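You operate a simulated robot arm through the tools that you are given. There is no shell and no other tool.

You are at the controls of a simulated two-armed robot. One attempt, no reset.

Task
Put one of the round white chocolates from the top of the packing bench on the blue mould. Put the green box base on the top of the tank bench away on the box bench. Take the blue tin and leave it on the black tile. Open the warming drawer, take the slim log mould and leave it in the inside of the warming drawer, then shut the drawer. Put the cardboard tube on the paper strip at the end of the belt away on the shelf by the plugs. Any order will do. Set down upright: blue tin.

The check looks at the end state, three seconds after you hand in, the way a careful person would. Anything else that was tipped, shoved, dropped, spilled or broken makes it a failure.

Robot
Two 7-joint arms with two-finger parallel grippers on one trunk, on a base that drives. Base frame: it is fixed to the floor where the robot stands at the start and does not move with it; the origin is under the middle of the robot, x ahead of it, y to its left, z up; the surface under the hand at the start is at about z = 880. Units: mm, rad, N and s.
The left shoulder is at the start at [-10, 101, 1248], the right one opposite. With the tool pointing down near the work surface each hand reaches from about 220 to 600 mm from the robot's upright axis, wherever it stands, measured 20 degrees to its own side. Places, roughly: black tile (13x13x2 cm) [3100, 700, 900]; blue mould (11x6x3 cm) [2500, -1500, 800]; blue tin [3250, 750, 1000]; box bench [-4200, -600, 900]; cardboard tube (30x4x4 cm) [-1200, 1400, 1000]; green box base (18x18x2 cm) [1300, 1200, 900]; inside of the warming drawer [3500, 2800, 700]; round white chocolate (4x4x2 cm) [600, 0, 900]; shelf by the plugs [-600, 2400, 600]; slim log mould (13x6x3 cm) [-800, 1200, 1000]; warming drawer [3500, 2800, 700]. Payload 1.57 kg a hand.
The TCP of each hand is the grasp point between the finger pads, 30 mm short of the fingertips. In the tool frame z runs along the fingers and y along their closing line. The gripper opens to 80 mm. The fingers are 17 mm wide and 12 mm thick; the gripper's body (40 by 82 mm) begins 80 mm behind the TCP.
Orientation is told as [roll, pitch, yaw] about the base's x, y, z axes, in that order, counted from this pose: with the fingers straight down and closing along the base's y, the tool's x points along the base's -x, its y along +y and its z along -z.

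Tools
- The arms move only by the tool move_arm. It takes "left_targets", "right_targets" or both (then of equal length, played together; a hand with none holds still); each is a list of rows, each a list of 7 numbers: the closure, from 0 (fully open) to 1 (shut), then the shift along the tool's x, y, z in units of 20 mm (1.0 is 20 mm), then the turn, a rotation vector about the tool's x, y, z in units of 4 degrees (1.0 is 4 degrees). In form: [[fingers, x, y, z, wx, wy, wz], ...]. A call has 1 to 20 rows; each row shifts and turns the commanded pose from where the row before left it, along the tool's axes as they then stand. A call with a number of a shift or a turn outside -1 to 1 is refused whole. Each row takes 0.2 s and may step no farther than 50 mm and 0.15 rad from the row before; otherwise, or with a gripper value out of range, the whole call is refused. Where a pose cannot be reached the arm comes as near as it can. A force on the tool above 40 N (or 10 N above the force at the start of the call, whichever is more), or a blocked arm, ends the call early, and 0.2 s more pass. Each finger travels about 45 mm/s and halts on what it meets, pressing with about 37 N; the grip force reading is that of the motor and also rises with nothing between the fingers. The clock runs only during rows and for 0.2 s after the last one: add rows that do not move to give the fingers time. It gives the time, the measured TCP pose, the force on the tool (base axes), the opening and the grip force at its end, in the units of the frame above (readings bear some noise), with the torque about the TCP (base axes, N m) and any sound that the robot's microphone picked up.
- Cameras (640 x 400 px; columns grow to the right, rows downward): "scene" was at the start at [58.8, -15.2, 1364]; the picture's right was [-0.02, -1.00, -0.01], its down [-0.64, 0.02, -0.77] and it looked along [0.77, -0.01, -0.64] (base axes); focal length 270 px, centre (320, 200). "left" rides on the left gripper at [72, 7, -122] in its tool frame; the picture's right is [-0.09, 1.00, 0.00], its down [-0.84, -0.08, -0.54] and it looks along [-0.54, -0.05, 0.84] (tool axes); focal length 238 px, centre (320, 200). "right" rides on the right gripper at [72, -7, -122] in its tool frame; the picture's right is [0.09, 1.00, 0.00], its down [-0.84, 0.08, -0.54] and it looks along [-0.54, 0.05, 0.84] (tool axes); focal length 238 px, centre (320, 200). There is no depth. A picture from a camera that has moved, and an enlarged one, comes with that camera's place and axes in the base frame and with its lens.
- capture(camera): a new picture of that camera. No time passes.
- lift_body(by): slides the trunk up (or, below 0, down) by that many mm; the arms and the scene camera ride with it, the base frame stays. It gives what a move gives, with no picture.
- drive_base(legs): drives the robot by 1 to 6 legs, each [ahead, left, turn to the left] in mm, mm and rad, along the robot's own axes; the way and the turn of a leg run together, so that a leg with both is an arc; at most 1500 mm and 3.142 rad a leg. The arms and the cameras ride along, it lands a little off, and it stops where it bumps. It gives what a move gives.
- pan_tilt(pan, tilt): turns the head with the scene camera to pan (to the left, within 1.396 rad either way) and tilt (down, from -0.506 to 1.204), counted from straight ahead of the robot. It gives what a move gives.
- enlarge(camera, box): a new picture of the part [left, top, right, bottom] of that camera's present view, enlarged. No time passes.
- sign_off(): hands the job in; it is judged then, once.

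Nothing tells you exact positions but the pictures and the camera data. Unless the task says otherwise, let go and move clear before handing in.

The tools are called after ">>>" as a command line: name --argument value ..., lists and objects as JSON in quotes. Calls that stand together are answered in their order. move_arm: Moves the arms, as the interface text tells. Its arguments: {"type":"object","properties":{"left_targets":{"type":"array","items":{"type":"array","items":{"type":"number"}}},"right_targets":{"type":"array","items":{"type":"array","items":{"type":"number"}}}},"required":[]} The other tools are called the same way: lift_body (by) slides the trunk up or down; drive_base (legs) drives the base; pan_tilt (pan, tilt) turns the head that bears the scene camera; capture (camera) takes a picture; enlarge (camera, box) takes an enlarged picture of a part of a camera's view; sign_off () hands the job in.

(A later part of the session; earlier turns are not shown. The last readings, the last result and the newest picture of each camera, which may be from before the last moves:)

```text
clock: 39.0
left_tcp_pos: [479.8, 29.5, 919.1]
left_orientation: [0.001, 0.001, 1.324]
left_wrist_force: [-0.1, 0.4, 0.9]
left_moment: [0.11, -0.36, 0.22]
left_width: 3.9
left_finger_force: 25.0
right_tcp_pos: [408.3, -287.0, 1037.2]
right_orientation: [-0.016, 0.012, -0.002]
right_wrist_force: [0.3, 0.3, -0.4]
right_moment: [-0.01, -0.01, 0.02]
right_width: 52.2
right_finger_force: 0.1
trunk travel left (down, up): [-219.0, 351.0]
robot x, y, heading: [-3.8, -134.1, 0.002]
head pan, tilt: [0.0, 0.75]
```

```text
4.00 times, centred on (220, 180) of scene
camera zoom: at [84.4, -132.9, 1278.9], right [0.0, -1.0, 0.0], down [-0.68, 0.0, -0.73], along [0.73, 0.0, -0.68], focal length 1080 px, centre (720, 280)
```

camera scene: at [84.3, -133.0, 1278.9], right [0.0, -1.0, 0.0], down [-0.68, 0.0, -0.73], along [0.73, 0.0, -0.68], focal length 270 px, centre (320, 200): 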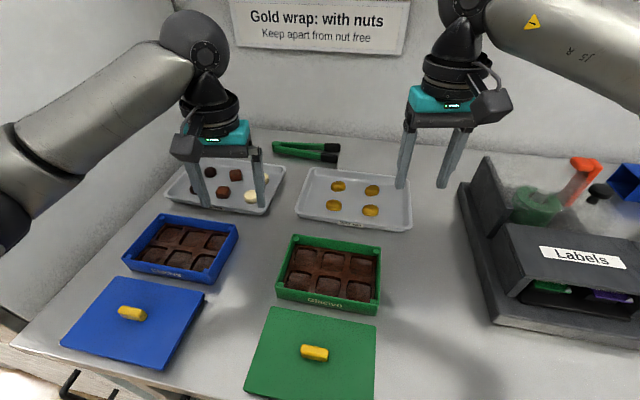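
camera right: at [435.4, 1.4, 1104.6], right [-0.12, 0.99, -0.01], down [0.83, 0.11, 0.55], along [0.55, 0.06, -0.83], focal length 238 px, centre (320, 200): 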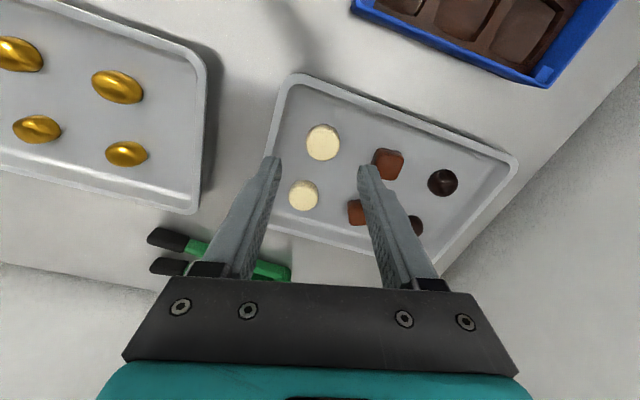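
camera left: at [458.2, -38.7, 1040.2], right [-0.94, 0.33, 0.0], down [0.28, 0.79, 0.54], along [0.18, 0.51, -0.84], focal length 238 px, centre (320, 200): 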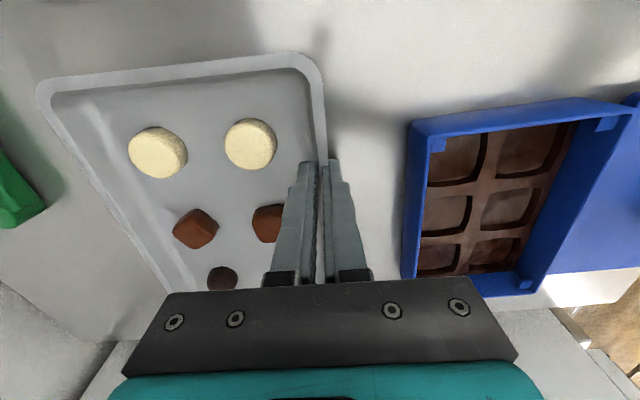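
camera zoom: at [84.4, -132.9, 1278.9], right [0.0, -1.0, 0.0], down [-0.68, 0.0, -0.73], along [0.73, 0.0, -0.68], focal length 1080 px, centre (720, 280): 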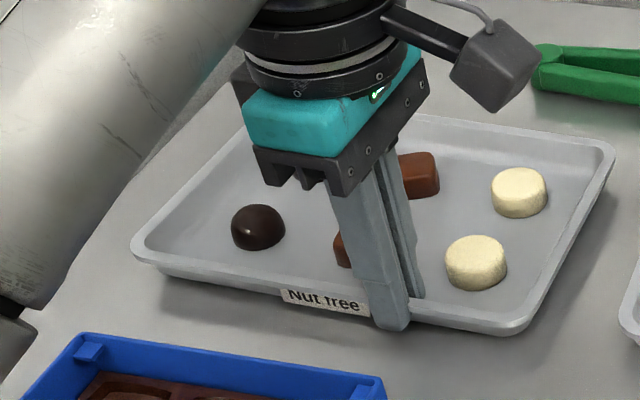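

The tray is back within a couple of millimetres of its original spot. I'll release, rise and turn the hand back to pick the chocolate.

>>> move_arm --left_targets '[[0.8, 0, 0, 0, 0, 0, 0], [0.575, 0, 0, 0, 0, 0, 0], [0.575, 0, 0, 0, 0, 0, 0], [0.575, 0, 0, -0.5, 0, 0, 0], [0.575, 0, 0, -0.8, 0, 0, 0], [0.5, 0, 0, -1, 0, 0, 0], [0.45, 0, 0, -0.6, 0, 0, 1], [0.45, 0, 0, 0, 0, 0, 1], [0.45, 0, 0, 0, 0, 0, 1], [0.45, 0, 0, 0, 0, 0, 1], [0.45, 0, 0, 0, 0, 0, 1], [0.45, 0, 0, 0, 0, 0, 1], [0.45, 0, 0, 0, 0, 0, 1], [0.45, 0, 0, 0, 0, 0, 1], [0.45, 0, 0, 0, 0, 0, 1], [0.45, 0, 0, 0, 0, 0, 1], [0.45, 0, 0, 0, 0, 0, 1], [0.45, 0, 0, 0, 0, 0, 1], [0.45, 0, 0, 0, 0, 0, 1], [0.45, 0, 0, 0, 0, 0, 1]]'

>>> move_arm --left_targets '[[0.45, -0.6, -0.6, 0, 0, 0, 1], [0.45, -0.6, -0.6, 0, 0, 0, 1], [0.45, -0.5, -0.3, 0, 0, 0, 1], [0.45, 0, 0, 0, 0, 0, 1], [0.45, 0, 0, 0, 0, 0, 0.97], [0.45, 0, 0, 0, 0, 0, 0], [0.45, 0, 0, 0, 0, 0, 0]]'

>>> capture --camera "left"

>>> enlarge --camera "scene" --box '[140, 110, 300, 210]'

```text
clock: 43.2
left_tcp_pos: [480.5, 29.0, 976.0]
left_orientation: [0.001, 0.001, 0.347]
left_wrist_force: [-0.5, 0.3, -0.6]
left_moment: [0.0, -0.03, -0.02]
left_width: 44.2
left_finger_force: 0.1
right_tcp_pos: [407.7, -287.5, 1036.5]
right_orientation: [-0.018, 0.011, -0.003]
right_wrist_force: [0.4, 0.2, 0.0]
right_moment: [0.0, 0.0, -0.02]
right_width: 52.3
right_finger_force: 0.1
trunk travel left (down, up): [-219.0, 351.0]
robot x, y, heading: [-5.9, -132.5, -0.007]
head pan, tilt: [0.0, 0.75]
```

```text
clock: 44.8
left_tcp_pos: [522.3, 8.3, 976.6]
left_orientation: [0.0, -0.001, 0.0]
left_wrist_force: [-0.5, 0.2, 0.3]
left_moment: [-0.01, 0.03, 0.0]
left_width: 44.0
left_finger_force: 0.0
right_tcp_pos: [408.3, -287.9, 1037.2]
right_orientation: [-0.018, 0.013, -0.002]
right_wrist_force: [-0.6, -0.1, -0.2]
right_moment: [0.02, 0.03, -0.01]
right_width: 52.0
right_finger_force: 0.0
trunk travel left (down, up): [-219.0, 351.0]
robot x, y, heading: [-6.4, -127.7, -0.004]
head pan, tilt: [0.0, 0.75]
```

```text
taken
camera left: at [451.6, 16.4, 1097.2], right [0.09, 1.0, 0.0], down [0.84, -0.08, 0.54], along [0.54, -0.05, -0.84], focal length 238 px, centre (320, 200)
```

left: 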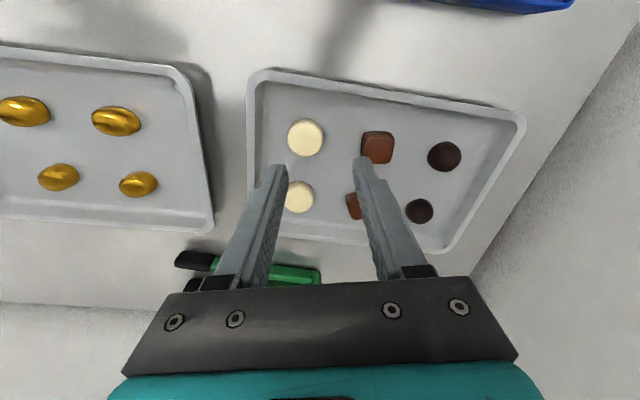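

```text
4.00 times, centred on (220, 160) of scene
camera zoom: at [84.6, -133.0, 1278.9], right [0.0, -1.0, 0.0], down [-0.68, 0.0, -0.73], along [0.73, 0.0, -0.68], focal length 1080 px, centre (720, 360)
```

zoom: 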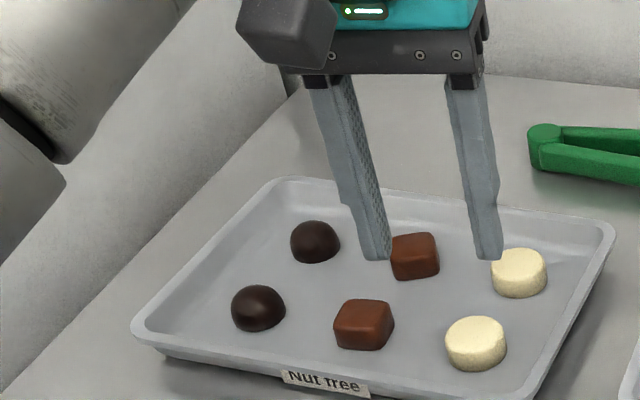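

Chocolate at about [517, -3]. I'll move onto it, descend and grip.

>>> move_arm --left_targets '[[0.45, 0.26, -0.56, 0, 0, 0, 0], [0.45, 0, 0, 1, 0, 0, 0], [0.45, 0, 0, 1, 0, 0, 0], [0.45, 0, 0, 0.6, 0, 0, 0], [0.45, 0, 0, 0.38, 0, 0, 0], [0.45, 0, 0, 0, 0, 0, 0], [0.6, 0, 0, 0, 0, 0, 0], [0.67, 0, 0, 0, 0, 0, 0], [0.67, 0, 0, 0, 0, 0, 0]]'

>>> capture --camera "left"

```text
clock: 46.8
left_tcp_pos: [517.0, -2.2, 917.1]
left_orientation: [0.002, -0.001, 0.001]
left_wrist_force: [0.9, 0.8, 0.0]
left_moment: [-0.01, -0.03, -0.04]
left_width: 28.7
left_finger_force: 28.8
right_tcp_pos: [407.8, -287.4, 1037.8]
right_orientation: [-0.017, 0.011, -0.001]
right_wrist_force: [-1.0, 0.3, 0.5]
right_moment: [-0.01, 0.01, 0.01]
right_width: 52.0
right_finger_force: 0.1
trunk travel left (down, up): [-219.0, 351.0]
robot x, y, heading: [-5.3, -134.7, -0.004]
head pan, tilt: [0.0, 0.75]
```

```text
taken
camera left: at [446.4, 5.1, 1037.8], right [0.09, 1.0, 0.0], down [0.84, -0.08, 0.54], along [0.54, -0.05, -0.84], focal length 238 px, centre (320, 200)
```

left: 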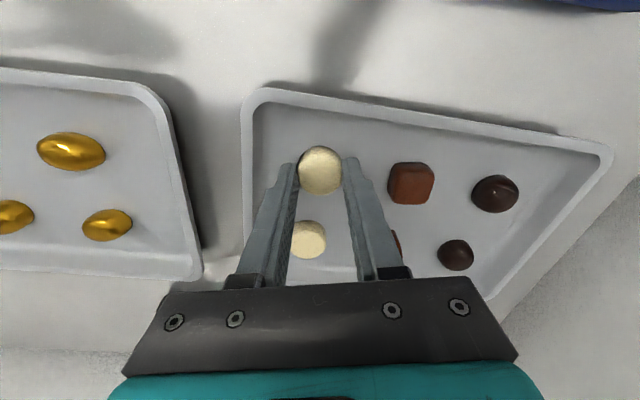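

The chocolate is gripped (28.7 mm). I'll lift it straight up and draw it back toward the robot.

>>> move_arm --left_targets '[[0.68, 0, 0, -0.5, 0, 0, 0], [0.68, 0, 0, -0.8, 0, 0, 0], [0.68, 0, 0, -1, 0, 0, 0], [0.68, 0, 0, -1, 0, 0, 0], [0.68, 0.5, 0, -1, 0, 0, 0], [0.68, 1, 0, -0.5, 0, 0, 0], [0.68, 1, 0, 0, 0, 0, 0], [0.68, 1, 0, 0, 0, 0, 0], [0.68, 1, 0, 0, 0, 0, 0], [0.68, 1, 0, 0, 0, 0, 0], [0.68, 0.5, 0, 0, 0, 0, 0], [0.68, 0, 0, 0, 0, 0, 0]]'

>>> capture --camera "left"

>>> capture --camera "scene"

```text
clock: 49.4
left_tcp_pos: [396.3, -1.2, 1011.8]
left_orientation: [0.0, 0.0, 0.0]
left_wrist_force: [-0.3, -1.0, 0.1]
left_moment: [-0.01, -0.02, 0.02]
left_width: 27.8
left_finger_force: 37.1
right_tcp_pos: [406.6, -288.0, 1036.8]
right_orientation: [-0.018, 0.012, -0.002]
right_wrist_force: [0.1, 0.6, 0.0]
right_moment: [0.01, -0.02, 0.01]
right_width: 51.9
right_finger_force: 0.1
trunk travel left (down, up): [-219.0, 351.0]
robot x, y, heading: [-6.1, -133.6, -0.004]
head pan, tilt: [0.0, 0.75]
```

```text
taken
camera left: at [325.9, 6.3, 1133.7], right [0.09, 1.0, 0.0], down [0.84, -0.08, 0.54], along [0.54, -0.05, -0.84], focal length 238 px, centre (320, 200)
```

left: 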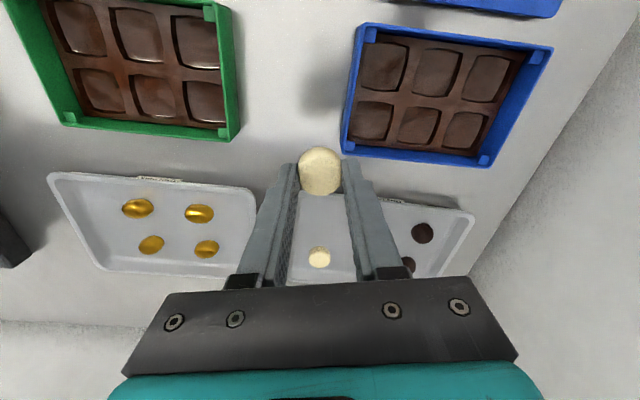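

```text
taken
camera scene: at [84.7, -133.0, 1278.9], right [0.0, -1.0, 0.0], down [-0.68, 0.0, -0.73], along [0.73, 0.0, -0.68], focal length 270 px, centre (320, 200)
```

scene: 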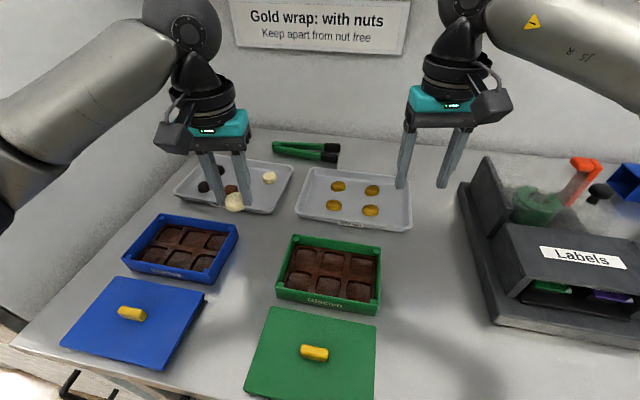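

The chocolate is held securely and the tray is undisturbed. I'll back away from the bench and look around.

>>> drive_base --legs '[[-500, 0, 0]]'

>>> pan_tilt --pan 1.2 --tilt 0.25

>>> capture --camera "scene"

>>> pan_tilt --pan 0.4 --tilt 0.25

>>> capture --camera "scene"

>>> pan_tilt --pan -1.2 --tilt 0.25

>>> capture --camera "scene"

```text
clock: 52.3
left_tcp_pos: [-101.3, 0.1, 1012.9]
left_orientation: [0.001, -0.001, -0.008]
left_wrist_force: [0.4, 0.8, -1.4]
left_moment: [-0.02, -0.02, -0.03]
left_width: 28.1
left_finger_force: 36.7
right_tcp_pos: [-94.1, -288.0, 1036.5]
right_orientation: [-0.017, 0.012, -0.012]
right_wrist_force: [0.4, 0.0, -0.3]
right_moment: [-0.02, -0.05, -0.01]
right_width: 52.1
right_finger_force: 0.0
trunk travel left (down, up): [-219.0, 351.0]
robot x, y, heading: [-505.1, -127.2, -0.015]
head pan, tilt: [0.0, 0.75]
```

```text
clock: 53.7
left_tcp_pos: [-102.0, -2.2, 1012.5]
left_orientation: [0.0, 0.001, -0.008]
left_wrist_force: [0.4, 0.3, -0.3]
left_moment: [-0.02, -0.03, 0.0]
left_width: 27.7
left_finger_force: 37.0
right_tcp_pos: [-94.0, -287.5, 1037.0]
right_orientation: [-0.017, 0.013, -0.011]
right_wrist_force: [-0.3, 0.2, 0.9]
right_moment: [0.03, 0.02, 0.0]
right_width: 51.9
right_finger_force: 0.1
trunk travel left (down, up): [-219.0, 351.0]
robot x, y, heading: [-508.3, -125.7, -0.011]
head pan, tilt: [1.201, 0.25]
```

```text
taken
camera scene: at [-463.1, -42.4, 1324.0], right [0.93, -0.37, 0.0], down [-0.09, -0.23, -0.97], along [0.36, 0.9, -0.25], focal length 270 px, centre (320, 200)
```

scene: 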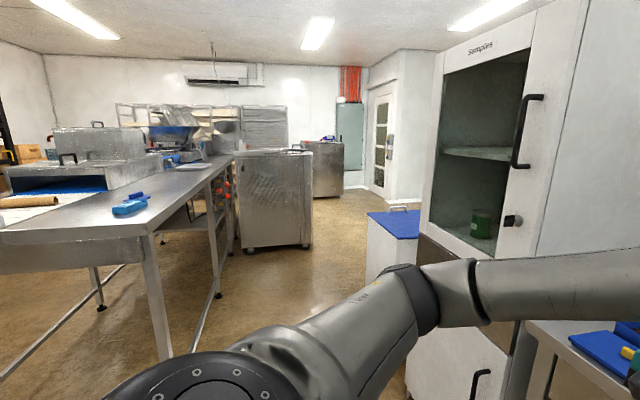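

```text
clock: 54.8
left_tcp_pos: [-101.0, -0.8, 1012.1]
left_orientation: [0.001, 0.001, -0.01]
left_wrist_force: [1.1, 0.4, -0.5]
left_moment: [0.02, 0.0, -0.03]
left_width: 27.8
left_finger_force: 37.1
right_tcp_pos: [-93.6, -288.1, 1036.9]
right_orientation: [-0.019, 0.013, -0.014]
right_wrist_force: [0.8, -0.7, 0.4]
right_moment: [-0.01, -0.01, -0.03]
right_width: 52.1
right_finger_force: 0.0
trunk travel left (down, up): [-219.0, 351.0]
robot x, y, heading: [-506.4, -127.6, -0.013]
head pan, tilt: [0.4, 0.25]
```

```text
taken
camera scene: at [-411.6, -93.7, 1324.0], right [0.38, -0.93, 0.0], down [-0.23, -0.09, -0.97], along [0.9, 0.37, -0.25], focal length 270 px, centre (320, 200)
```

scene: 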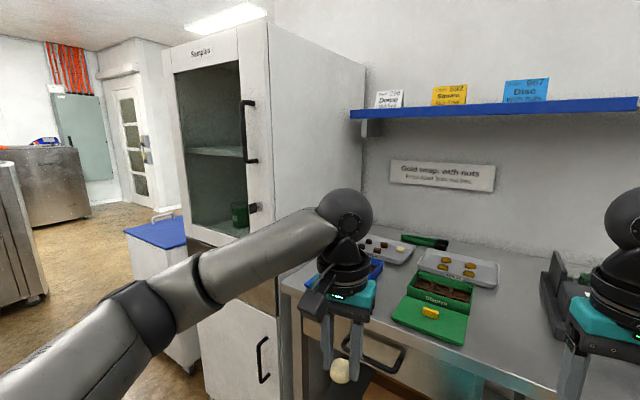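

```text
clock: 56.5
left_tcp_pos: [-102.1, -0.6, 1013.2]
left_orientation: [0.0, 0.001, -0.009]
left_wrist_force: [-0.4, -0.5, 0.0]
left_moment: [0.0, 0.02, 0.02]
left_width: 27.8
left_finger_force: 37.0
right_tcp_pos: [-94.2, -289.3, 1035.9]
right_orientation: [-0.018, 0.013, -0.012]
right_wrist_force: [0.3, 0.6, -0.5]
right_moment: [0.01, 0.01, -0.01]
right_width: 51.8
right_finger_force: 0.1
trunk travel left (down, up): [-219.0, 351.0]
robot x, y, heading: [-507.2, -129.1, -0.015]
head pan, tilt: [-1.201, 0.25]
```

```text
taken
camera scene: at [-465.3, -216.5, 1324.0], right [-0.94, -0.35, 0.0], down [-0.09, 0.23, -0.97], along [0.34, -0.91, -0.25], focal length 270 px, centre (320, 200)
```

scene: 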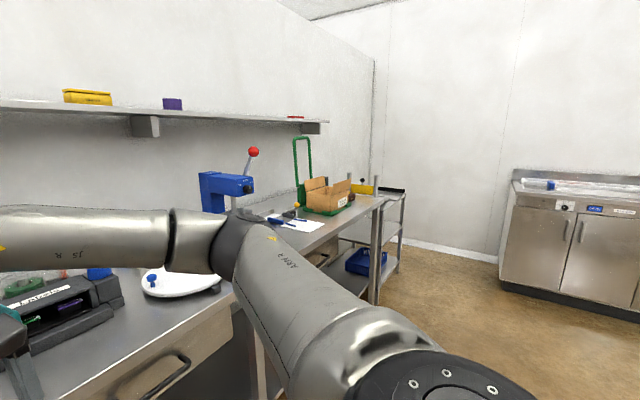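

I can see the belt bench to the left with blue moulds near its end. I'll turn left toward it and look before approaching to fetch the slim log mould with the right hand.

>>> drive_base --legs '[[0, 0, 1.58]]'

>>> pan_tilt --pan 0.3 --tilt 0.4

>>> capture --camera "scene"

```text
clock: 60.7
left_tcp_pos: [-630.3, 274.2, 1011.1]
left_orientation: [0.0, 0.0, 1.554]
left_wrist_force: [-0.1, -0.1, 0.1]
left_moment: [0.0, -0.02, 0.0]
left_width: 27.8
left_finger_force: 36.8
right_tcp_pos: [-343.7, 281.3, 1036.1]
right_orientation: [-0.018, 0.014, 1.553]
right_wrist_force: [-0.3, 0.1, 0.2]
right_moment: [-0.01, 0.01, -0.03]
right_width: 51.9
right_finger_force: 0.1
trunk travel left (down, up): [-219.0, 351.0]
robot x, y, heading: [-505.3, -129.2, 1.551]
head pan, tilt: [-1.201, 0.25]
```

```text
clock: 62.3
left_tcp_pos: [-630.9, 274.9, 1012.8]
left_orientation: [0.0, -0.001, 1.554]
left_wrist_force: [-0.2, 0.9, -0.6]
left_moment: [0.0, -0.02, -0.03]
left_width: 27.7
left_finger_force: 36.8
right_tcp_pos: [-343.5, 282.3, 1036.0]
right_orientation: [-0.017, 0.013, 1.554]
right_wrist_force: [-0.4, -0.9, 0.0]
right_moment: [0.0, 0.0, 0.0]
right_width: 51.8
right_finger_force: 0.0
trunk travel left (down, up): [-219.0, 351.0]
robot x, y, heading: [-505.8, -128.4, 1.55]
head pan, tilt: [0.3, 0.4]
```

```text
taken
camera scene: at [-533.5, -29.9, 1310.0], right [0.96, 0.28, 0.0], down [0.11, -0.37, -0.92], along [-0.26, 0.89, -0.39], focal length 270 px, centre (320, 200)
```

scene: 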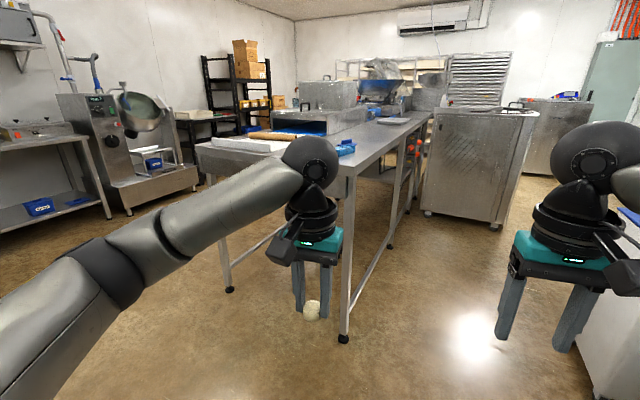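

I see the bench end with the blue mould near its right corner. I'll raise the trunk and drive closer.

>>> lift_body --by 110

>>> drive_base --legs '[[550, 400, 0.02]]'

>>> pan_tilt --pan 0 --tilt 0.5

>>> capture --camera "scene"

```text
clock: 63.7
left_tcp_pos: [-630.6, 275.2, 1122.8]
left_orientation: [0.0, 0.001, 1.556]
left_wrist_force: [0.0, -0.3, -0.5]
left_moment: [0.0, 0.0, -0.02]
left_width: 27.5
left_finger_force: 37.5
right_tcp_pos: [-343.5, 282.3, 1146.6]
right_orientation: [-0.017, 0.012, 1.553]
right_wrist_force: [0.0, 0.4, -0.4]
right_moment: [0.0, 0.0, 0.01]
right_width: 52.0
right_finger_force: 0.1
trunk travel left (down, up): [-329.0, 241.0]
robot x, y, heading: [-507.2, -125.2, 1.55]
head pan, tilt: [0.3, 0.4]
```

```text
clock: 67.5
left_tcp_pos: [-1037.8, 821.1, 1121.9]
left_orientation: [0.001, -0.003, 1.576]
left_wrist_force: [0.2, -0.1, 0.1]
left_moment: [-0.01, 0.01, -0.01]
left_width: 27.7
left_finger_force: 37.1
right_tcp_pos: [-751.6, 833.2, 1147.4]
right_orientation: [-0.017, 0.011, 1.573]
right_wrist_force: [-0.4, 1.5, 0.2]
right_moment: [0.0, 0.0, 0.0]
right_width: 52.0
right_finger_force: 0.1
trunk travel left (down, up): [-329.0, 241.0]
robot x, y, heading: [-904.0, 418.0, 1.575]
head pan, tilt: [0.3, 0.4]
```

```text
clock: 68.3
left_tcp_pos: [-1037.4, 819.4, 1122.3]
left_orientation: [0.001, 0.0, 1.576]
left_wrist_force: [1.1, 0.3, -0.4]
left_moment: [0.01, -0.01, -0.01]
left_width: 28.0
left_finger_force: 37.1
right_tcp_pos: [-751.8, 832.1, 1146.7]
right_orientation: [-0.016, 0.012, 1.574]
right_wrist_force: [-0.2, 0.8, 0.0]
right_moment: [0.02, -0.02, 0.01]
right_width: 52.2
right_finger_force: 0.1
trunk travel left (down, up): [-329.0, 241.0]
robot x, y, heading: [-903.9, 417.0, 1.572]
head pan, tilt: [0.0, 0.499]
```

```text
taken
camera scene: at [-906.9, 519.6, 1410.9], right [1.0, 0.0, 0.0], down [0.0, -0.48, -0.88], along [0.0, 0.88, -0.48], focal length 270 px, centre (320, 200)
```

scene: 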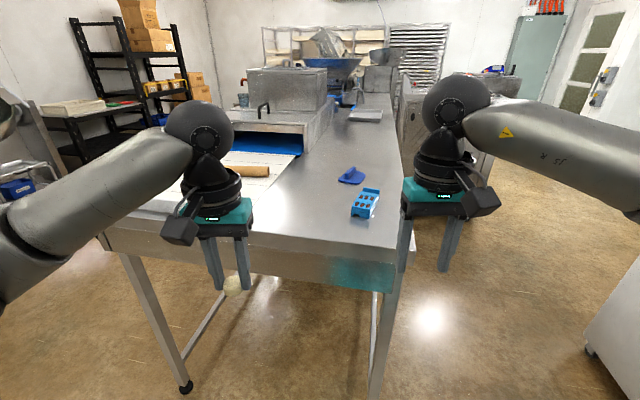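

The slim log mould (with cavities) is near the bench end, a scraper behind it, and the tube lies on the paper strip to the left. I'll drive ahead and triangulate.

>>> drive_base --legs '[[230, 0, 0]]'

>>> capture --camera "scene"

>>> capture --camera "right"

```text
clock: 70.0
left_tcp_pos: [-1037.1, 1055.2, 1121.5]
left_orientation: [0.0, -0.001, 1.575]
left_wrist_force: [-0.8, 0.8, 0.2]
left_moment: [-0.03, -0.01, 0.03]
left_width: 27.9
left_finger_force: 36.5
right_tcp_pos: [-749.9, 1067.1, 1147.4]
right_orientation: [-0.017, 0.012, 1.572]
right_wrist_force: [0.3, 0.6, -0.4]
right_moment: [-0.02, -0.01, 0.02]
right_width: 51.8
right_finger_force: 0.1
trunk travel left (down, up): [-329.0, 241.0]
robot x, y, heading: [-903.7, 655.7, 1.572]
head pan, tilt: [0.0, 0.499]
```

```text
taken
camera scene: at [-907.1, 754.2, 1410.8], right [1.0, 0.0, 0.0], down [0.0, -0.48, -0.88], along [0.0, 0.88, -0.48], focal length 270 px, centre (320, 200)
```

scene: 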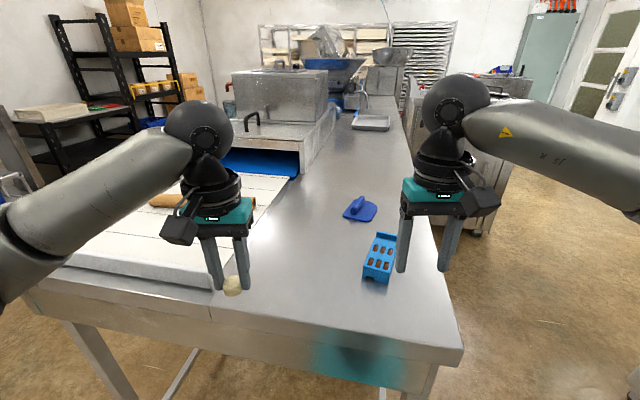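

```text
taken
camera right: at [-746.9, 996.1, 1269.9], right [-1.0, -0.09, -0.02], down [-0.09, 0.84, 0.53], along [-0.04, 0.53, -0.85], focal length 238 px, centre (320, 200)
```

right: 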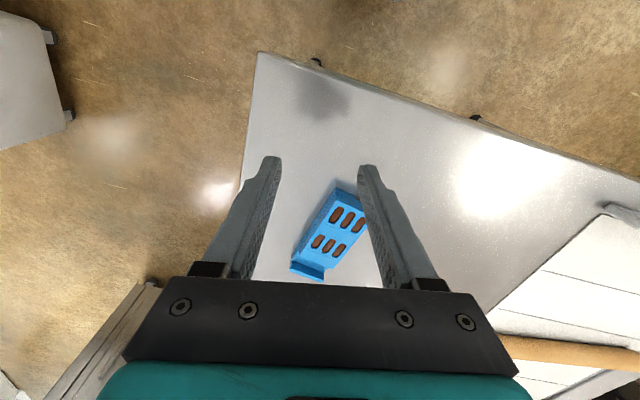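

Triangulation puts the mould top at about [-779, 1201, 1030] on a bench at z≈1000. I'll zoom in to get its orientation and width.

>>> enlarge --camera "right" --box '[260, 160, 420, 290]'

>>> enlarge --camera "scene" --box '[330, 180, 450, 300]'

```text
3.08 times, centred on (340, 225) of right
camera zoom: at [-746.9, 996.1, 1269.9], right [-1.0, -0.09, -0.02], down [-0.09, 0.84, 0.53], along [-0.04, 0.53, -0.85], focal length 733 px, centre (258, 123)
```

zoom: 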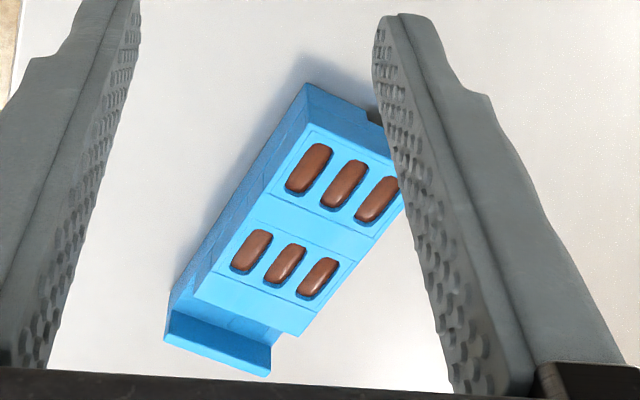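

```text
3.33 times, centred on (390, 240) of scene
camera zoom: at [-907.1, 754.2, 1410.8], right [1.0, 0.0, 0.0], down [0.0, -0.48, -0.88], along [0.0, 0.88, -0.48], focal length 900 px, centre (87, 67)
```

zoom: 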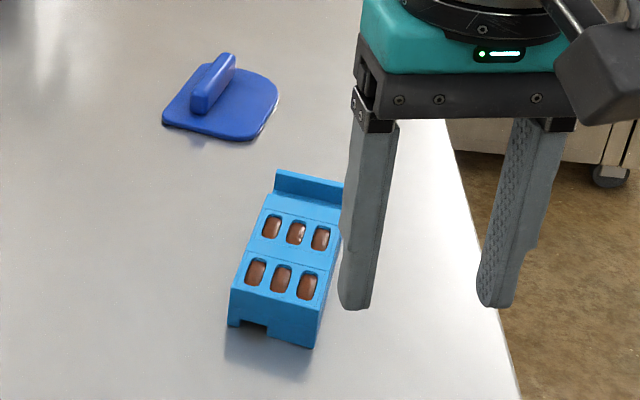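

The mould lies about 23° off the bench axis, centred near [-773, 1214]. I'll drive a little closer and bring the right hand over it, open.

>>> drive_base --legs '[[100, 0, 0]]'

>>> move_arm --right_targets '[[0, 0, 0, 0, -0.1, -0.1, 0.96], [0, -0.2, 0.2, 0.5, 0, 0, 0.96], [0, -0.2, 0.2, 0.5, 0, 0, 0.96], [0, -0.3, 0.2, 0.5, 0, 0, 0.96], [0, -0.3, 0.2, 0.5, 0, 0, 0.96], [0, -0.3, 0.2, 0.5, 0, 0, 0.96], [0, 0, 0, 0, 0, 0, 0]]'

>>> capture --camera "right"

>>> capture --camera "scene"

```text
clock: 71.2
left_tcp_pos: [-1036.5, 1154.8, 1121.6]
left_orientation: [0.0, 0.002, 1.573]
left_wrist_force: [0.1, -0.2, -0.5]
left_moment: [-0.05, 0.0, 0.0]
left_width: 27.8
left_finger_force: 37.1
right_tcp_pos: [-750.6, 1166.1, 1147.5]
right_orientation: [-0.015, 0.011, 1.572]
right_wrist_force: [-0.5, 0.4, -0.1]
right_moment: [0.0, -0.01, 0.0]
right_width: 51.9
right_finger_force: 0.1
trunk travel left (down, up): [-329.0, 241.0]
robot x, y, heading: [-904.4, 750.8, 1.574]
head pan, tilt: [0.0, 0.499]
```

```text
clock: 72.8
left_tcp_pos: [-1036.9, 1151.4, 1122.6]
left_orientation: [-0.001, 0.0, 1.573]
left_wrist_force: [-0.3, 0.9, 0.7]
left_moment: [-0.01, 0.0, 0.02]
left_width: 27.8
left_finger_force: 37.1
right_tcp_pos: [-764.2, 1193.0, 1095.2]
right_orientation: [-0.011, 0.0, 1.169]
right_wrist_force: [-0.5, 0.7, 0.0]
right_moment: [0.02, 0.0, -0.02]
right_width: 79.9
right_finger_force: 0.1
trunk travel left (down, up): [-329.0, 241.0]
robot x, y, heading: [-902.0, 750.0, 1.575]
head pan, tilt: [0.0, 0.499]
```

```text
taken
camera right: at [-788.8, 1124.4, 1218.4], right [-0.95, 0.3, -0.01], down [0.25, 0.8, 0.54], along [0.17, 0.51, -0.84], focal length 238 px, centre (320, 200)
```

right: 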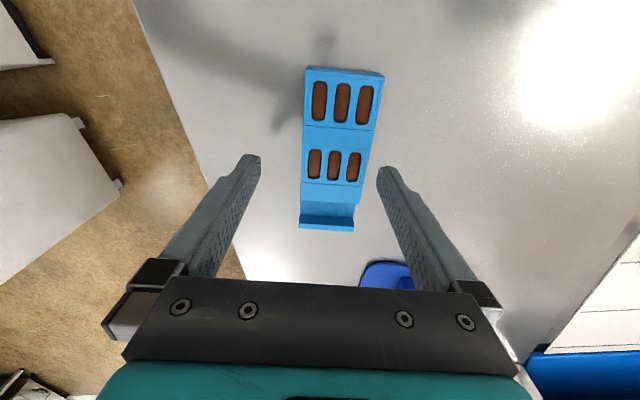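

```text
taken
camera scene: at [-907.0, 851.3, 1410.9], right [1.0, 0.0, 0.0], down [0.0, -0.48, -0.88], along [0.0, 0.88, -0.48], focal length 270 px, centre (320, 200)
```

scene: 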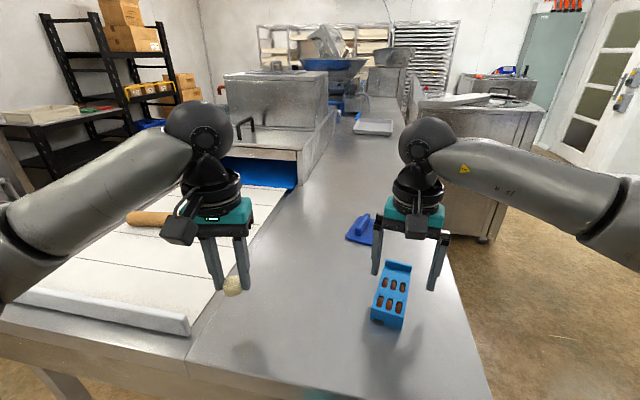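

Width is about 53 mm, so an open gripper straddles it well. I'll align over [-776, 1203] and descend.

>>> move_arm --right_targets '[[0, -0.24, 0.74, 0, -0.15, 0, -0.36], [0, 0, 0, 1, 0, 0, 0], [0, 0, 0, 1, 0, 0, 0], [0, 0, 0, 0.6, 0, 0, 0], [0, 0, 0, 0.35, 0, 0, 0], [0, 0, 0, 0, 0, 0, 0]]'

>>> capture --camera "right"

>>> enlarge --camera "scene" --box '[330, 200, 490, 340]'

```text
clock: 74.0
left_tcp_pos: [-1036.3, 1151.0, 1122.7]
left_orientation: [0.001, 0.0, 1.573]
left_wrist_force: [0.2, -0.2, -0.5]
left_moment: [-0.03, -0.01, -0.02]
left_width: 28.0
left_finger_force: 37.0
right_tcp_pos: [-774.1, 1204.0, 1047.4]
right_orientation: [0.003, -0.008, 1.193]
right_wrist_force: [1.0, -11.8, 13.4]
right_moment: [-0.7, -0.56, -0.46]
right_width: 79.8
right_finger_force: 0.0
trunk travel left (down, up): [-329.0, 241.0]
robot x, y, heading: [-902.5, 752.2, 1.571]
head pan, tilt: [0.0, 0.499]
stopped in row 6 (right hand): the force on the tool passed its limit at 48 N (the readings are from after the stop); the commanded pose is now the measured one
```

```text
taken
camera right: at [-796.4, 1132.7, 1169.8], right [-0.96, 0.28, 0.0], down [0.24, 0.8, 0.55], along [0.15, 0.53, -0.84], focal length 238 px, centre (320, 200)
```

right: 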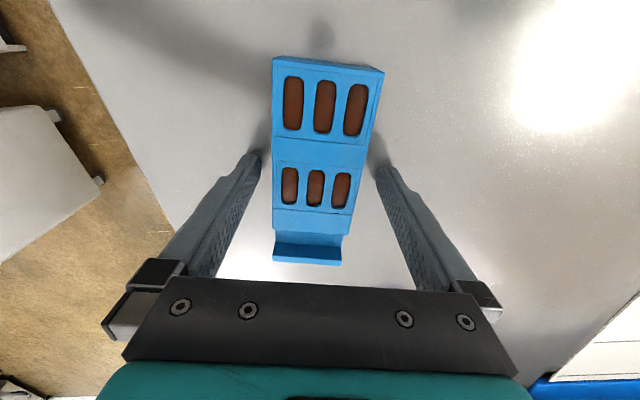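

```text
2.86 times, centred on (410, 270) of scene
camera zoom: at [-907.4, 849.2, 1411.0], right [1.0, 0.0, 0.0], down [0.0, -0.48, -0.88], along [0.0, 0.88, -0.48], focal length 772 px, centre (63, 0)
```

zoom: 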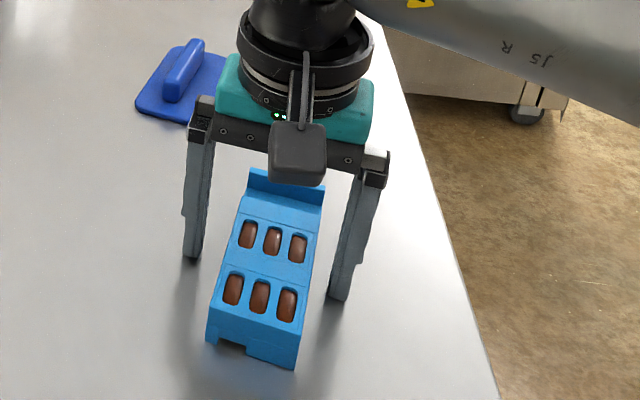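

The fingertips have touched the bench, so its top is at z≈1017, a little higher than I estimated. I'll rise 5 mm and close on the mould.

>>> move_arm --right_targets '[[0, 0, 0, -0.25, 0, 0, 0], [0.15, 0, 0, 0, 0, 0, 0], [0.3, 0, 0, 0, 0, 0, 0], [0.4, 0, 0, 0, 0, 0, 0], [0.45, 0, 0, 0, 0, 0, 0], [0.45, 0, 0, 0, 0, 0, 0]]'

>>> capture --camera "right"

```text
clock: 75.4
left_tcp_pos: [-1037.2, 1153.6, 1122.9]
left_orientation: [-0.001, 0.001, 1.575]
left_wrist_force: [0.4, -0.2, -0.5]
left_moment: [-0.02, -0.02, -0.04]
left_width: 27.8
left_finger_force: 37.0
right_tcp_pos: [-774.6, 1206.1, 1050.6]
right_orientation: [0.002, -0.012, 1.195]
right_wrist_force: [-0.8, 0.3, -0.6]
right_moment: [0.06, 0.0, -0.02]
right_width: 51.2
right_finger_force: 37.0
trunk travel left (down, up): [-329.0, 241.0]
robot x, y, heading: [-904.5, 751.0, 1.569]
head pan, tilt: [0.0, 0.499]
```

```text
taken
camera right: at [-796.0, 1134.7, 1172.3], right [-0.96, 0.28, 0.0], down [0.24, 0.8, 0.55], along [0.15, 0.53, -0.83], focal length 238 px, centre (320, 200)
```

right: 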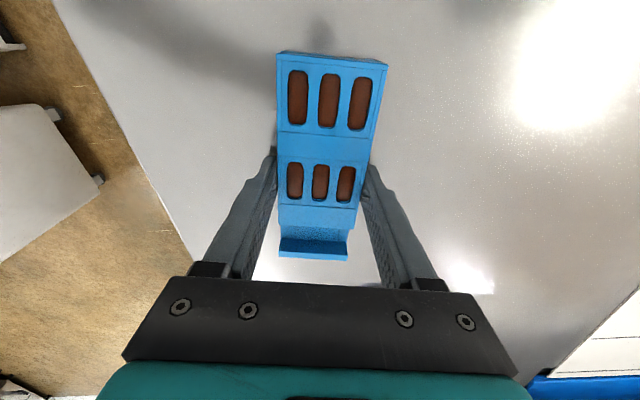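

The mould is gripped at 51 mm. I'll lift it straight up and check.

>>> move_arm --right_targets '[[0.46, 0, 0, -0.3, 0, 0, 0], [0.46, 0, 0, -0.6, 0, 0, 0], [0.46, 0, 0, -0.8, 0, 0, 0], [0.46, 0, 0, -0.8, 0, 0, 0], [0.46, 0, 0, -0.8, 0, 0, 0], [0.46, 0, 0, -0.5, 0, 0, 0], [0.46, 0, 0, 0, 0, 0, 0]]'

>>> capture --camera "right"

>>> capture --camera "scene"

```text
clock: 77.0
left_tcp_pos: [-1037.4, 1151.9, 1122.1]
left_orientation: [0.0, -0.001, 1.575]
left_wrist_force: [-0.1, -0.3, 0.2]
left_moment: [-0.02, 0.02, 0.01]
left_width: 27.8
left_finger_force: 37.2
right_tcp_pos: [-774.5, 1205.8, 1126.5]
right_orientation: [0.003, -0.01, 1.195]
right_wrist_force: [0.8, 0.2, -0.2]
right_moment: [0.04, 0.01, -0.01]
right_width: 51.2
right_finger_force: 37.3
trunk travel left (down, up): [-329.0, 241.0]
robot x, y, heading: [-898.7, 751.9, 1.573]
head pan, tilt: [0.0, 0.499]
```

```text
taken
camera right: at [-795.5, 1135.1, 1248.9], right [-0.96, 0.28, 0.0], down [0.24, 0.8, 0.55], along [0.15, 0.53, -0.83], focal length 238 px, centre (320, 200)
```

right: 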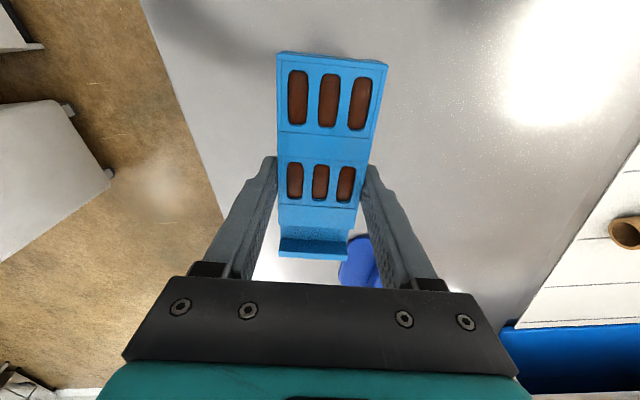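

```text
taken
camera scene: at [-906.9, 851.4, 1410.8], right [1.0, 0.0, 0.0], down [0.0, -0.48, -0.88], along [0.0, 0.88, -0.48], focal length 270 px, centre (320, 200)
```

scene: 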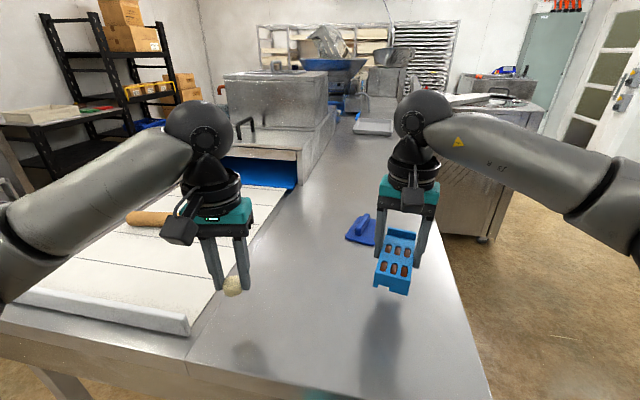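

Mould lifted cleanly. I'll pull the right hand in, back off and turn to face +x to look for the way to the other area.

>>> move_arm --right_targets '[[0.46, 0.8, 0, 0, 0, 0, 0], [0.46, 0.8, 0, 0, 0, 0, 0], [0.46, 0.8, 0, 0, 0, 0, 0], [0.46, 0.6, 0, 0, 0, 0, 0]]'

>>> drive_base --legs '[[-400, 0, 0], [0, 0, -1.3]]'

>>> pan_tilt --pan 0 --tilt 0.3

>>> capture --camera "scene"

```text
clock: 78.0
left_tcp_pos: [-1036.9, 1151.8, 1122.3]
left_orientation: [-0.001, -0.001, 1.575]
left_wrist_force: [-0.5, -0.2, -0.1]
left_moment: [-0.03, -0.01, 0.0]
left_width: 27.6
left_finger_force: 36.7
right_tcp_pos: [-796.3, 1150.2, 1125.4]
right_orientation: [0.005, -0.01, 1.192]
right_wrist_force: [0.3, 0.5, -0.9]
right_moment: [0.0, -0.01, 0.0]
right_width: 51.3
right_finger_force: 36.8
trunk travel left (down, up): [-329.0, 241.0]
robot x, y, heading: [-905.7, 751.3, 1.573]
head pan, tilt: [0.0, 0.499]
```

```text
clock: 83.8
left_tcp_pos: [-547.4, 568.7, 1122.8]
left_orientation: [0.0, -0.002, 0.247]
left_wrist_force: [0.8, 0.0, -0.3]
left_moment: [-0.03, 0.0, 0.01]
left_width: 27.8
left_finger_force: 37.1
right_tcp_pos: [-491.4, 335.0, 1125.6]
right_orientation: [0.005, -0.01, -0.134]
right_wrist_force: [0.5, 0.2, -1.7]
right_moment: [-0.01, 0.0, 0.0]
right_width: 51.7
right_finger_force: 36.9
trunk travel left (down, up): [-329.0, 241.0]
robot x, y, heading: [-905.7, 344.6, 0.246]
head pan, tilt: [0.0, 0.499]
```

```text
clock: 84.5
left_tcp_pos: [-548.3, 568.0, 1122.7]
left_orientation: [0.001, -0.001, 0.247]
left_wrist_force: [-0.4, 0.0, -0.7]
left_moment: [-0.01, 0.01, 0.02]
left_width: 27.9
left_finger_force: 37.5
right_tcp_pos: [-492.2, 335.6, 1125.7]
right_orientation: [0.003, -0.01, -0.132]
right_wrist_force: [0.0, -0.1, -1.0]
right_moment: [-0.03, -0.02, -0.01]
right_width: 51.2
right_finger_force: 37.7
trunk travel left (down, up): [-329.0, 241.0]
robot x, y, heading: [-905.0, 345.5, 0.244]
head pan, tilt: [0.0, 0.3]
```

```text
taken
camera scene: at [-807.8, 368.7, 1429.2], right [0.24, -0.97, 0.0], down [-0.29, -0.07, -0.96], along [0.93, 0.23, -0.3], focal length 270 px, centre (320, 200)
```

scene: 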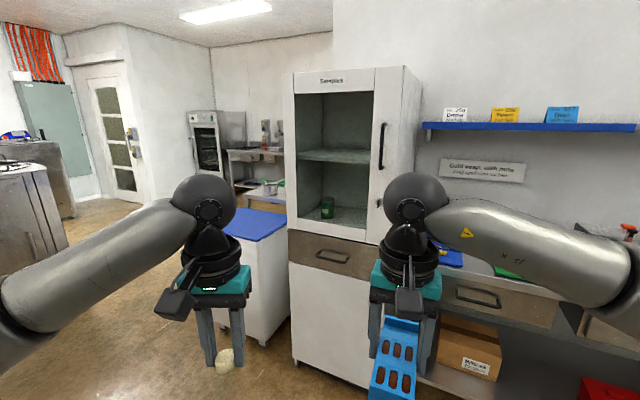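

There's another area beyond the sample cabinet. I'll move into the corridor between the bench and the cabinet and look in.

>>> drive_base --legs '[[0, 0, -0.245], [600, 0, 0], [0, 900, 0]]'

>>> capture --camera "scene"

>>> pan_tilt --pan 0.9 --tilt 0.3

>>> capture --camera "scene"

```text
clock: 93.1
left_tcp_pos: [100.5, 1383.9, 1121.5]
left_orientation: [0.0, -0.001, 0.006]
left_wrist_force: [-1.2, 0.0, 0.5]
left_moment: [0.01, 0.0, 0.0]
left_width: 27.6
left_finger_force: 37.4
right_tcp_pos: [100.5, 1143.3, 1126.0]
right_orientation: [0.003, -0.011, -0.371]
right_wrist_force: [0.2, -0.1, -1.3]
right_moment: [0.0, 0.01, 0.0]
right_width: 51.3
right_finger_force: 37.0
trunk travel left (down, up): [-329.0, 241.0]
robot x, y, heading: [-295.9, 1250.0, 0.003]
head pan, tilt: [0.0, 0.3]
```

```text
taken
camera scene: at [-199.8, 1248.7, 1429.2], right [0.0, -1.0, 0.0], down [-0.3, 0.0, -0.96], along [0.96, 0.0, -0.3], focal length 270 px, centre (320, 200)
```

scene: 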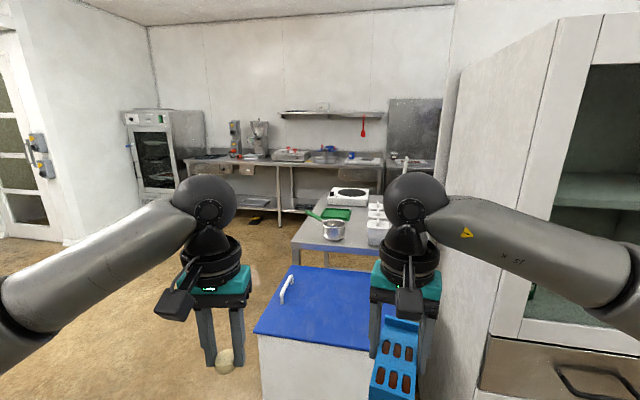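

```text
clock: 94.3
left_tcp_pos: [100.5, 1382.1, 1122.3]
left_orientation: [0.0, 0.0, 0.008]
left_wrist_force: [-0.3, -0.5, -0.9]
left_moment: [0.01, 0.03, -0.02]
left_width: 27.8
left_finger_force: 36.9
right_tcp_pos: [98.6, 1141.7, 1124.8]
right_orientation: [0.004, -0.011, -0.372]
right_wrist_force: [-0.4, 1.6, -1.3]
right_moment: [0.01, 0.01, 0.0]
right_width: 51.4
right_finger_force: 36.8
trunk travel left (down, up): [-329.0, 241.0]
robot x, y, heading: [-304.3, 1248.0, 0.004]
head pan, tilt: [0.901, 0.3]
```

```text
taken
camera scene: at [-235.4, 1321.3, 1429.2], right [0.79, -0.62, 0.0], down [-0.18, -0.23, -0.96], along [0.59, 0.75, -0.3], focal length 270 px, centre (320, 200)
```

scene: 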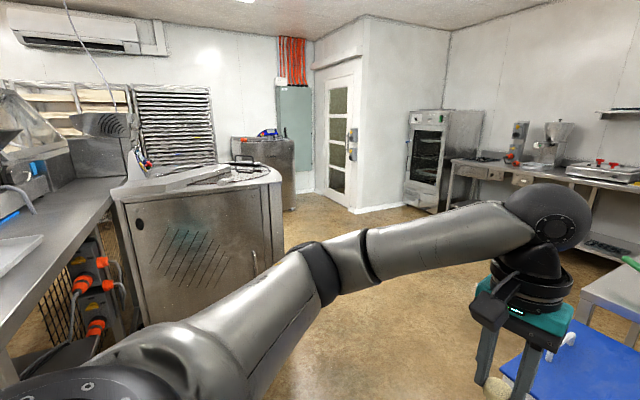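

The far room is open: tank bench with the pan and green base, an oven cabinet and the long back bench. I'll go around the chest to the left and look further.

>>> drive_base --legs '[[0, 750, 0], [1400, 0, 0]]'

>>> pan_tilt --pan -0.5 --tilt 0.35

>>> capture --camera "scene"

>>> pan_tilt --pan 0.3 --tilt 0.35

>>> capture --camera "scene"

>>> pan_tilt --pan -1.3 --tilt 0.45

>>> capture --camera "scene"

```text
clock: 98.3
left_tcp_pos: [94.3, 2118.5, 1121.7]
left_orientation: [-0.002, 0.002, 0.028]
left_wrist_force: [0.3, 0.2, 0.8]
left_moment: [-0.01, 0.0, -0.05]
left_width: 28.1
left_finger_force: 37.2
right_tcp_pos: [97.8, 1879.2, 1125.4]
right_orientation: [0.002, -0.011, -0.351]
right_wrist_force: [-0.1, 0.3, -1.7]
right_moment: [0.0, -0.01, 0.01]
right_width: 51.4
right_finger_force: 36.5
trunk travel left (down, up): [-329.0, 241.0]
robot x, y, heading: [-304.1, 1977.1, 0.022]
head pan, tilt: [0.901, 0.3]
stopped in leg 1: the robot was blocked; the commanded pose is now the measured one
```

```text
clock: 99.9
left_tcp_pos: [94.2, 2119.9, 1122.7]
left_orientation: [-0.001, 0.0, 0.028]
left_wrist_force: [0.1, 0.0, 0.5]
left_moment: [0.02, 0.0, -0.04]
left_width: 27.9
left_finger_force: 36.3
right_tcp_pos: [98.1, 1879.4, 1124.1]
right_orientation: [0.005, -0.01, -0.352]
right_wrist_force: [0.9, 0.0, -1.6]
right_moment: [-0.03, 0.01, 0.0]
right_width: 51.2
right_finger_force: 36.4
trunk travel left (down, up): [-329.0, 241.0]
robot x, y, heading: [-304.7, 1974.3, 0.022]
head pan, tilt: [-0.499, 0.351]
```

```text
taken
camera scene: at [-213.8, 1934.0, 1424.5], right [-0.46, -0.89, 0.0], down [-0.31, 0.16, -0.94], along [0.84, -0.43, -0.34], focal length 270 px, centre (320, 200)
```

scene: 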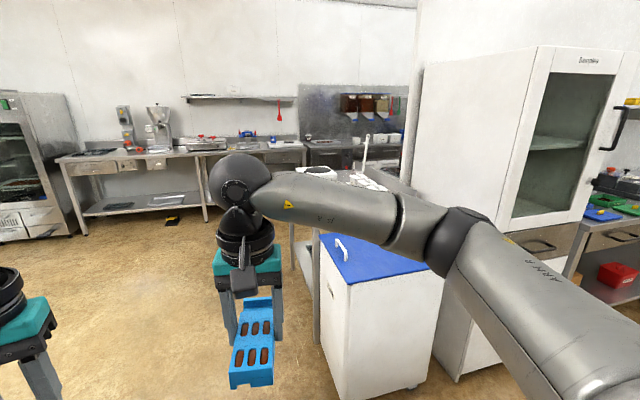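

```text
clock: 101.0
left_tcp_pos: [94.7, 2118.2, 1122.7]
left_orientation: [0.0, 0.0, 0.028]
left_wrist_force: [0.5, 0.3, -0.2]
left_moment: [-0.02, -0.03, -0.03]
left_width: 27.8
left_finger_force: 37.0
right_tcp_pos: [96.7, 1879.6, 1126.1]
right_orientation: [0.003, -0.009, -0.35]
right_wrist_force: [0.3, 0.0, -1.1]
right_moment: [0.0, 0.0, -0.01]
right_width: 51.5
right_finger_force: 37.7
trunk travel left (down, up): [-329.0, 241.0]
robot x, y, heading: [-305.0, 1974.6, 0.024]
head pan, tilt: [0.3, 0.351]
```

```text
taken
camera scene: at [-208.4, 2006.1, 1424.5], right [0.32, -0.95, 0.0], down [-0.33, -0.11, -0.94], along [0.89, 0.3, -0.34], focal length 270 px, centre (320, 200)
```

scene: 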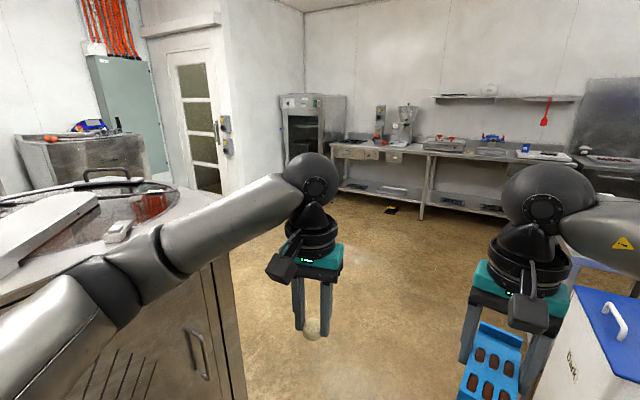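

```text
clock: 102.7
left_tcp_pos: [93.8, 2118.5, 1122.0]
left_orientation: [0.0, 0.001, 0.029]
left_wrist_force: [0.3, 0.1, -0.9]
left_moment: [0.01, 0.0, 0.01]
left_width: 27.4
left_finger_force: 37.0
right_tcp_pos: [97.2, 1878.9, 1125.1]
right_orientation: [0.004, -0.01, -0.35]
right_wrist_force: [-1.2, -0.5, -1.4]
right_moment: [0.03, 0.02, 0.01]
right_width: 51.5
right_finger_force: 36.8
trunk travel left (down, up): [-329.0, 241.0]
robot x, y, heading: [-304.0, 1974.9, 0.026]
head pan, tilt: [-1.3, 0.45]
```

```text
taken
camera scene: at [-269.9, 1888.6, 1415.3], right [-0.96, -0.29, 0.0], down [-0.13, 0.42, -0.9], along [0.26, -0.86, -0.44], focal length 270 px, centre (320, 200)
```

scene: 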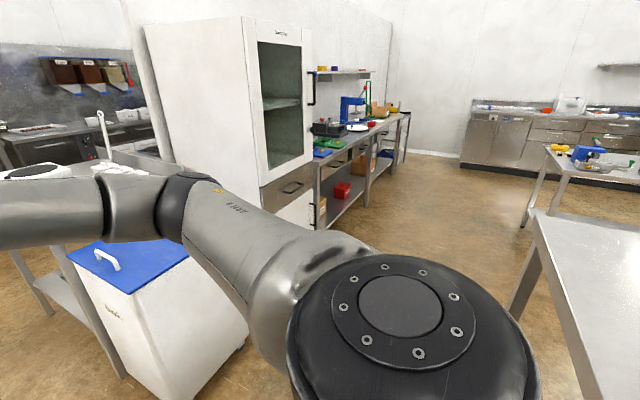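

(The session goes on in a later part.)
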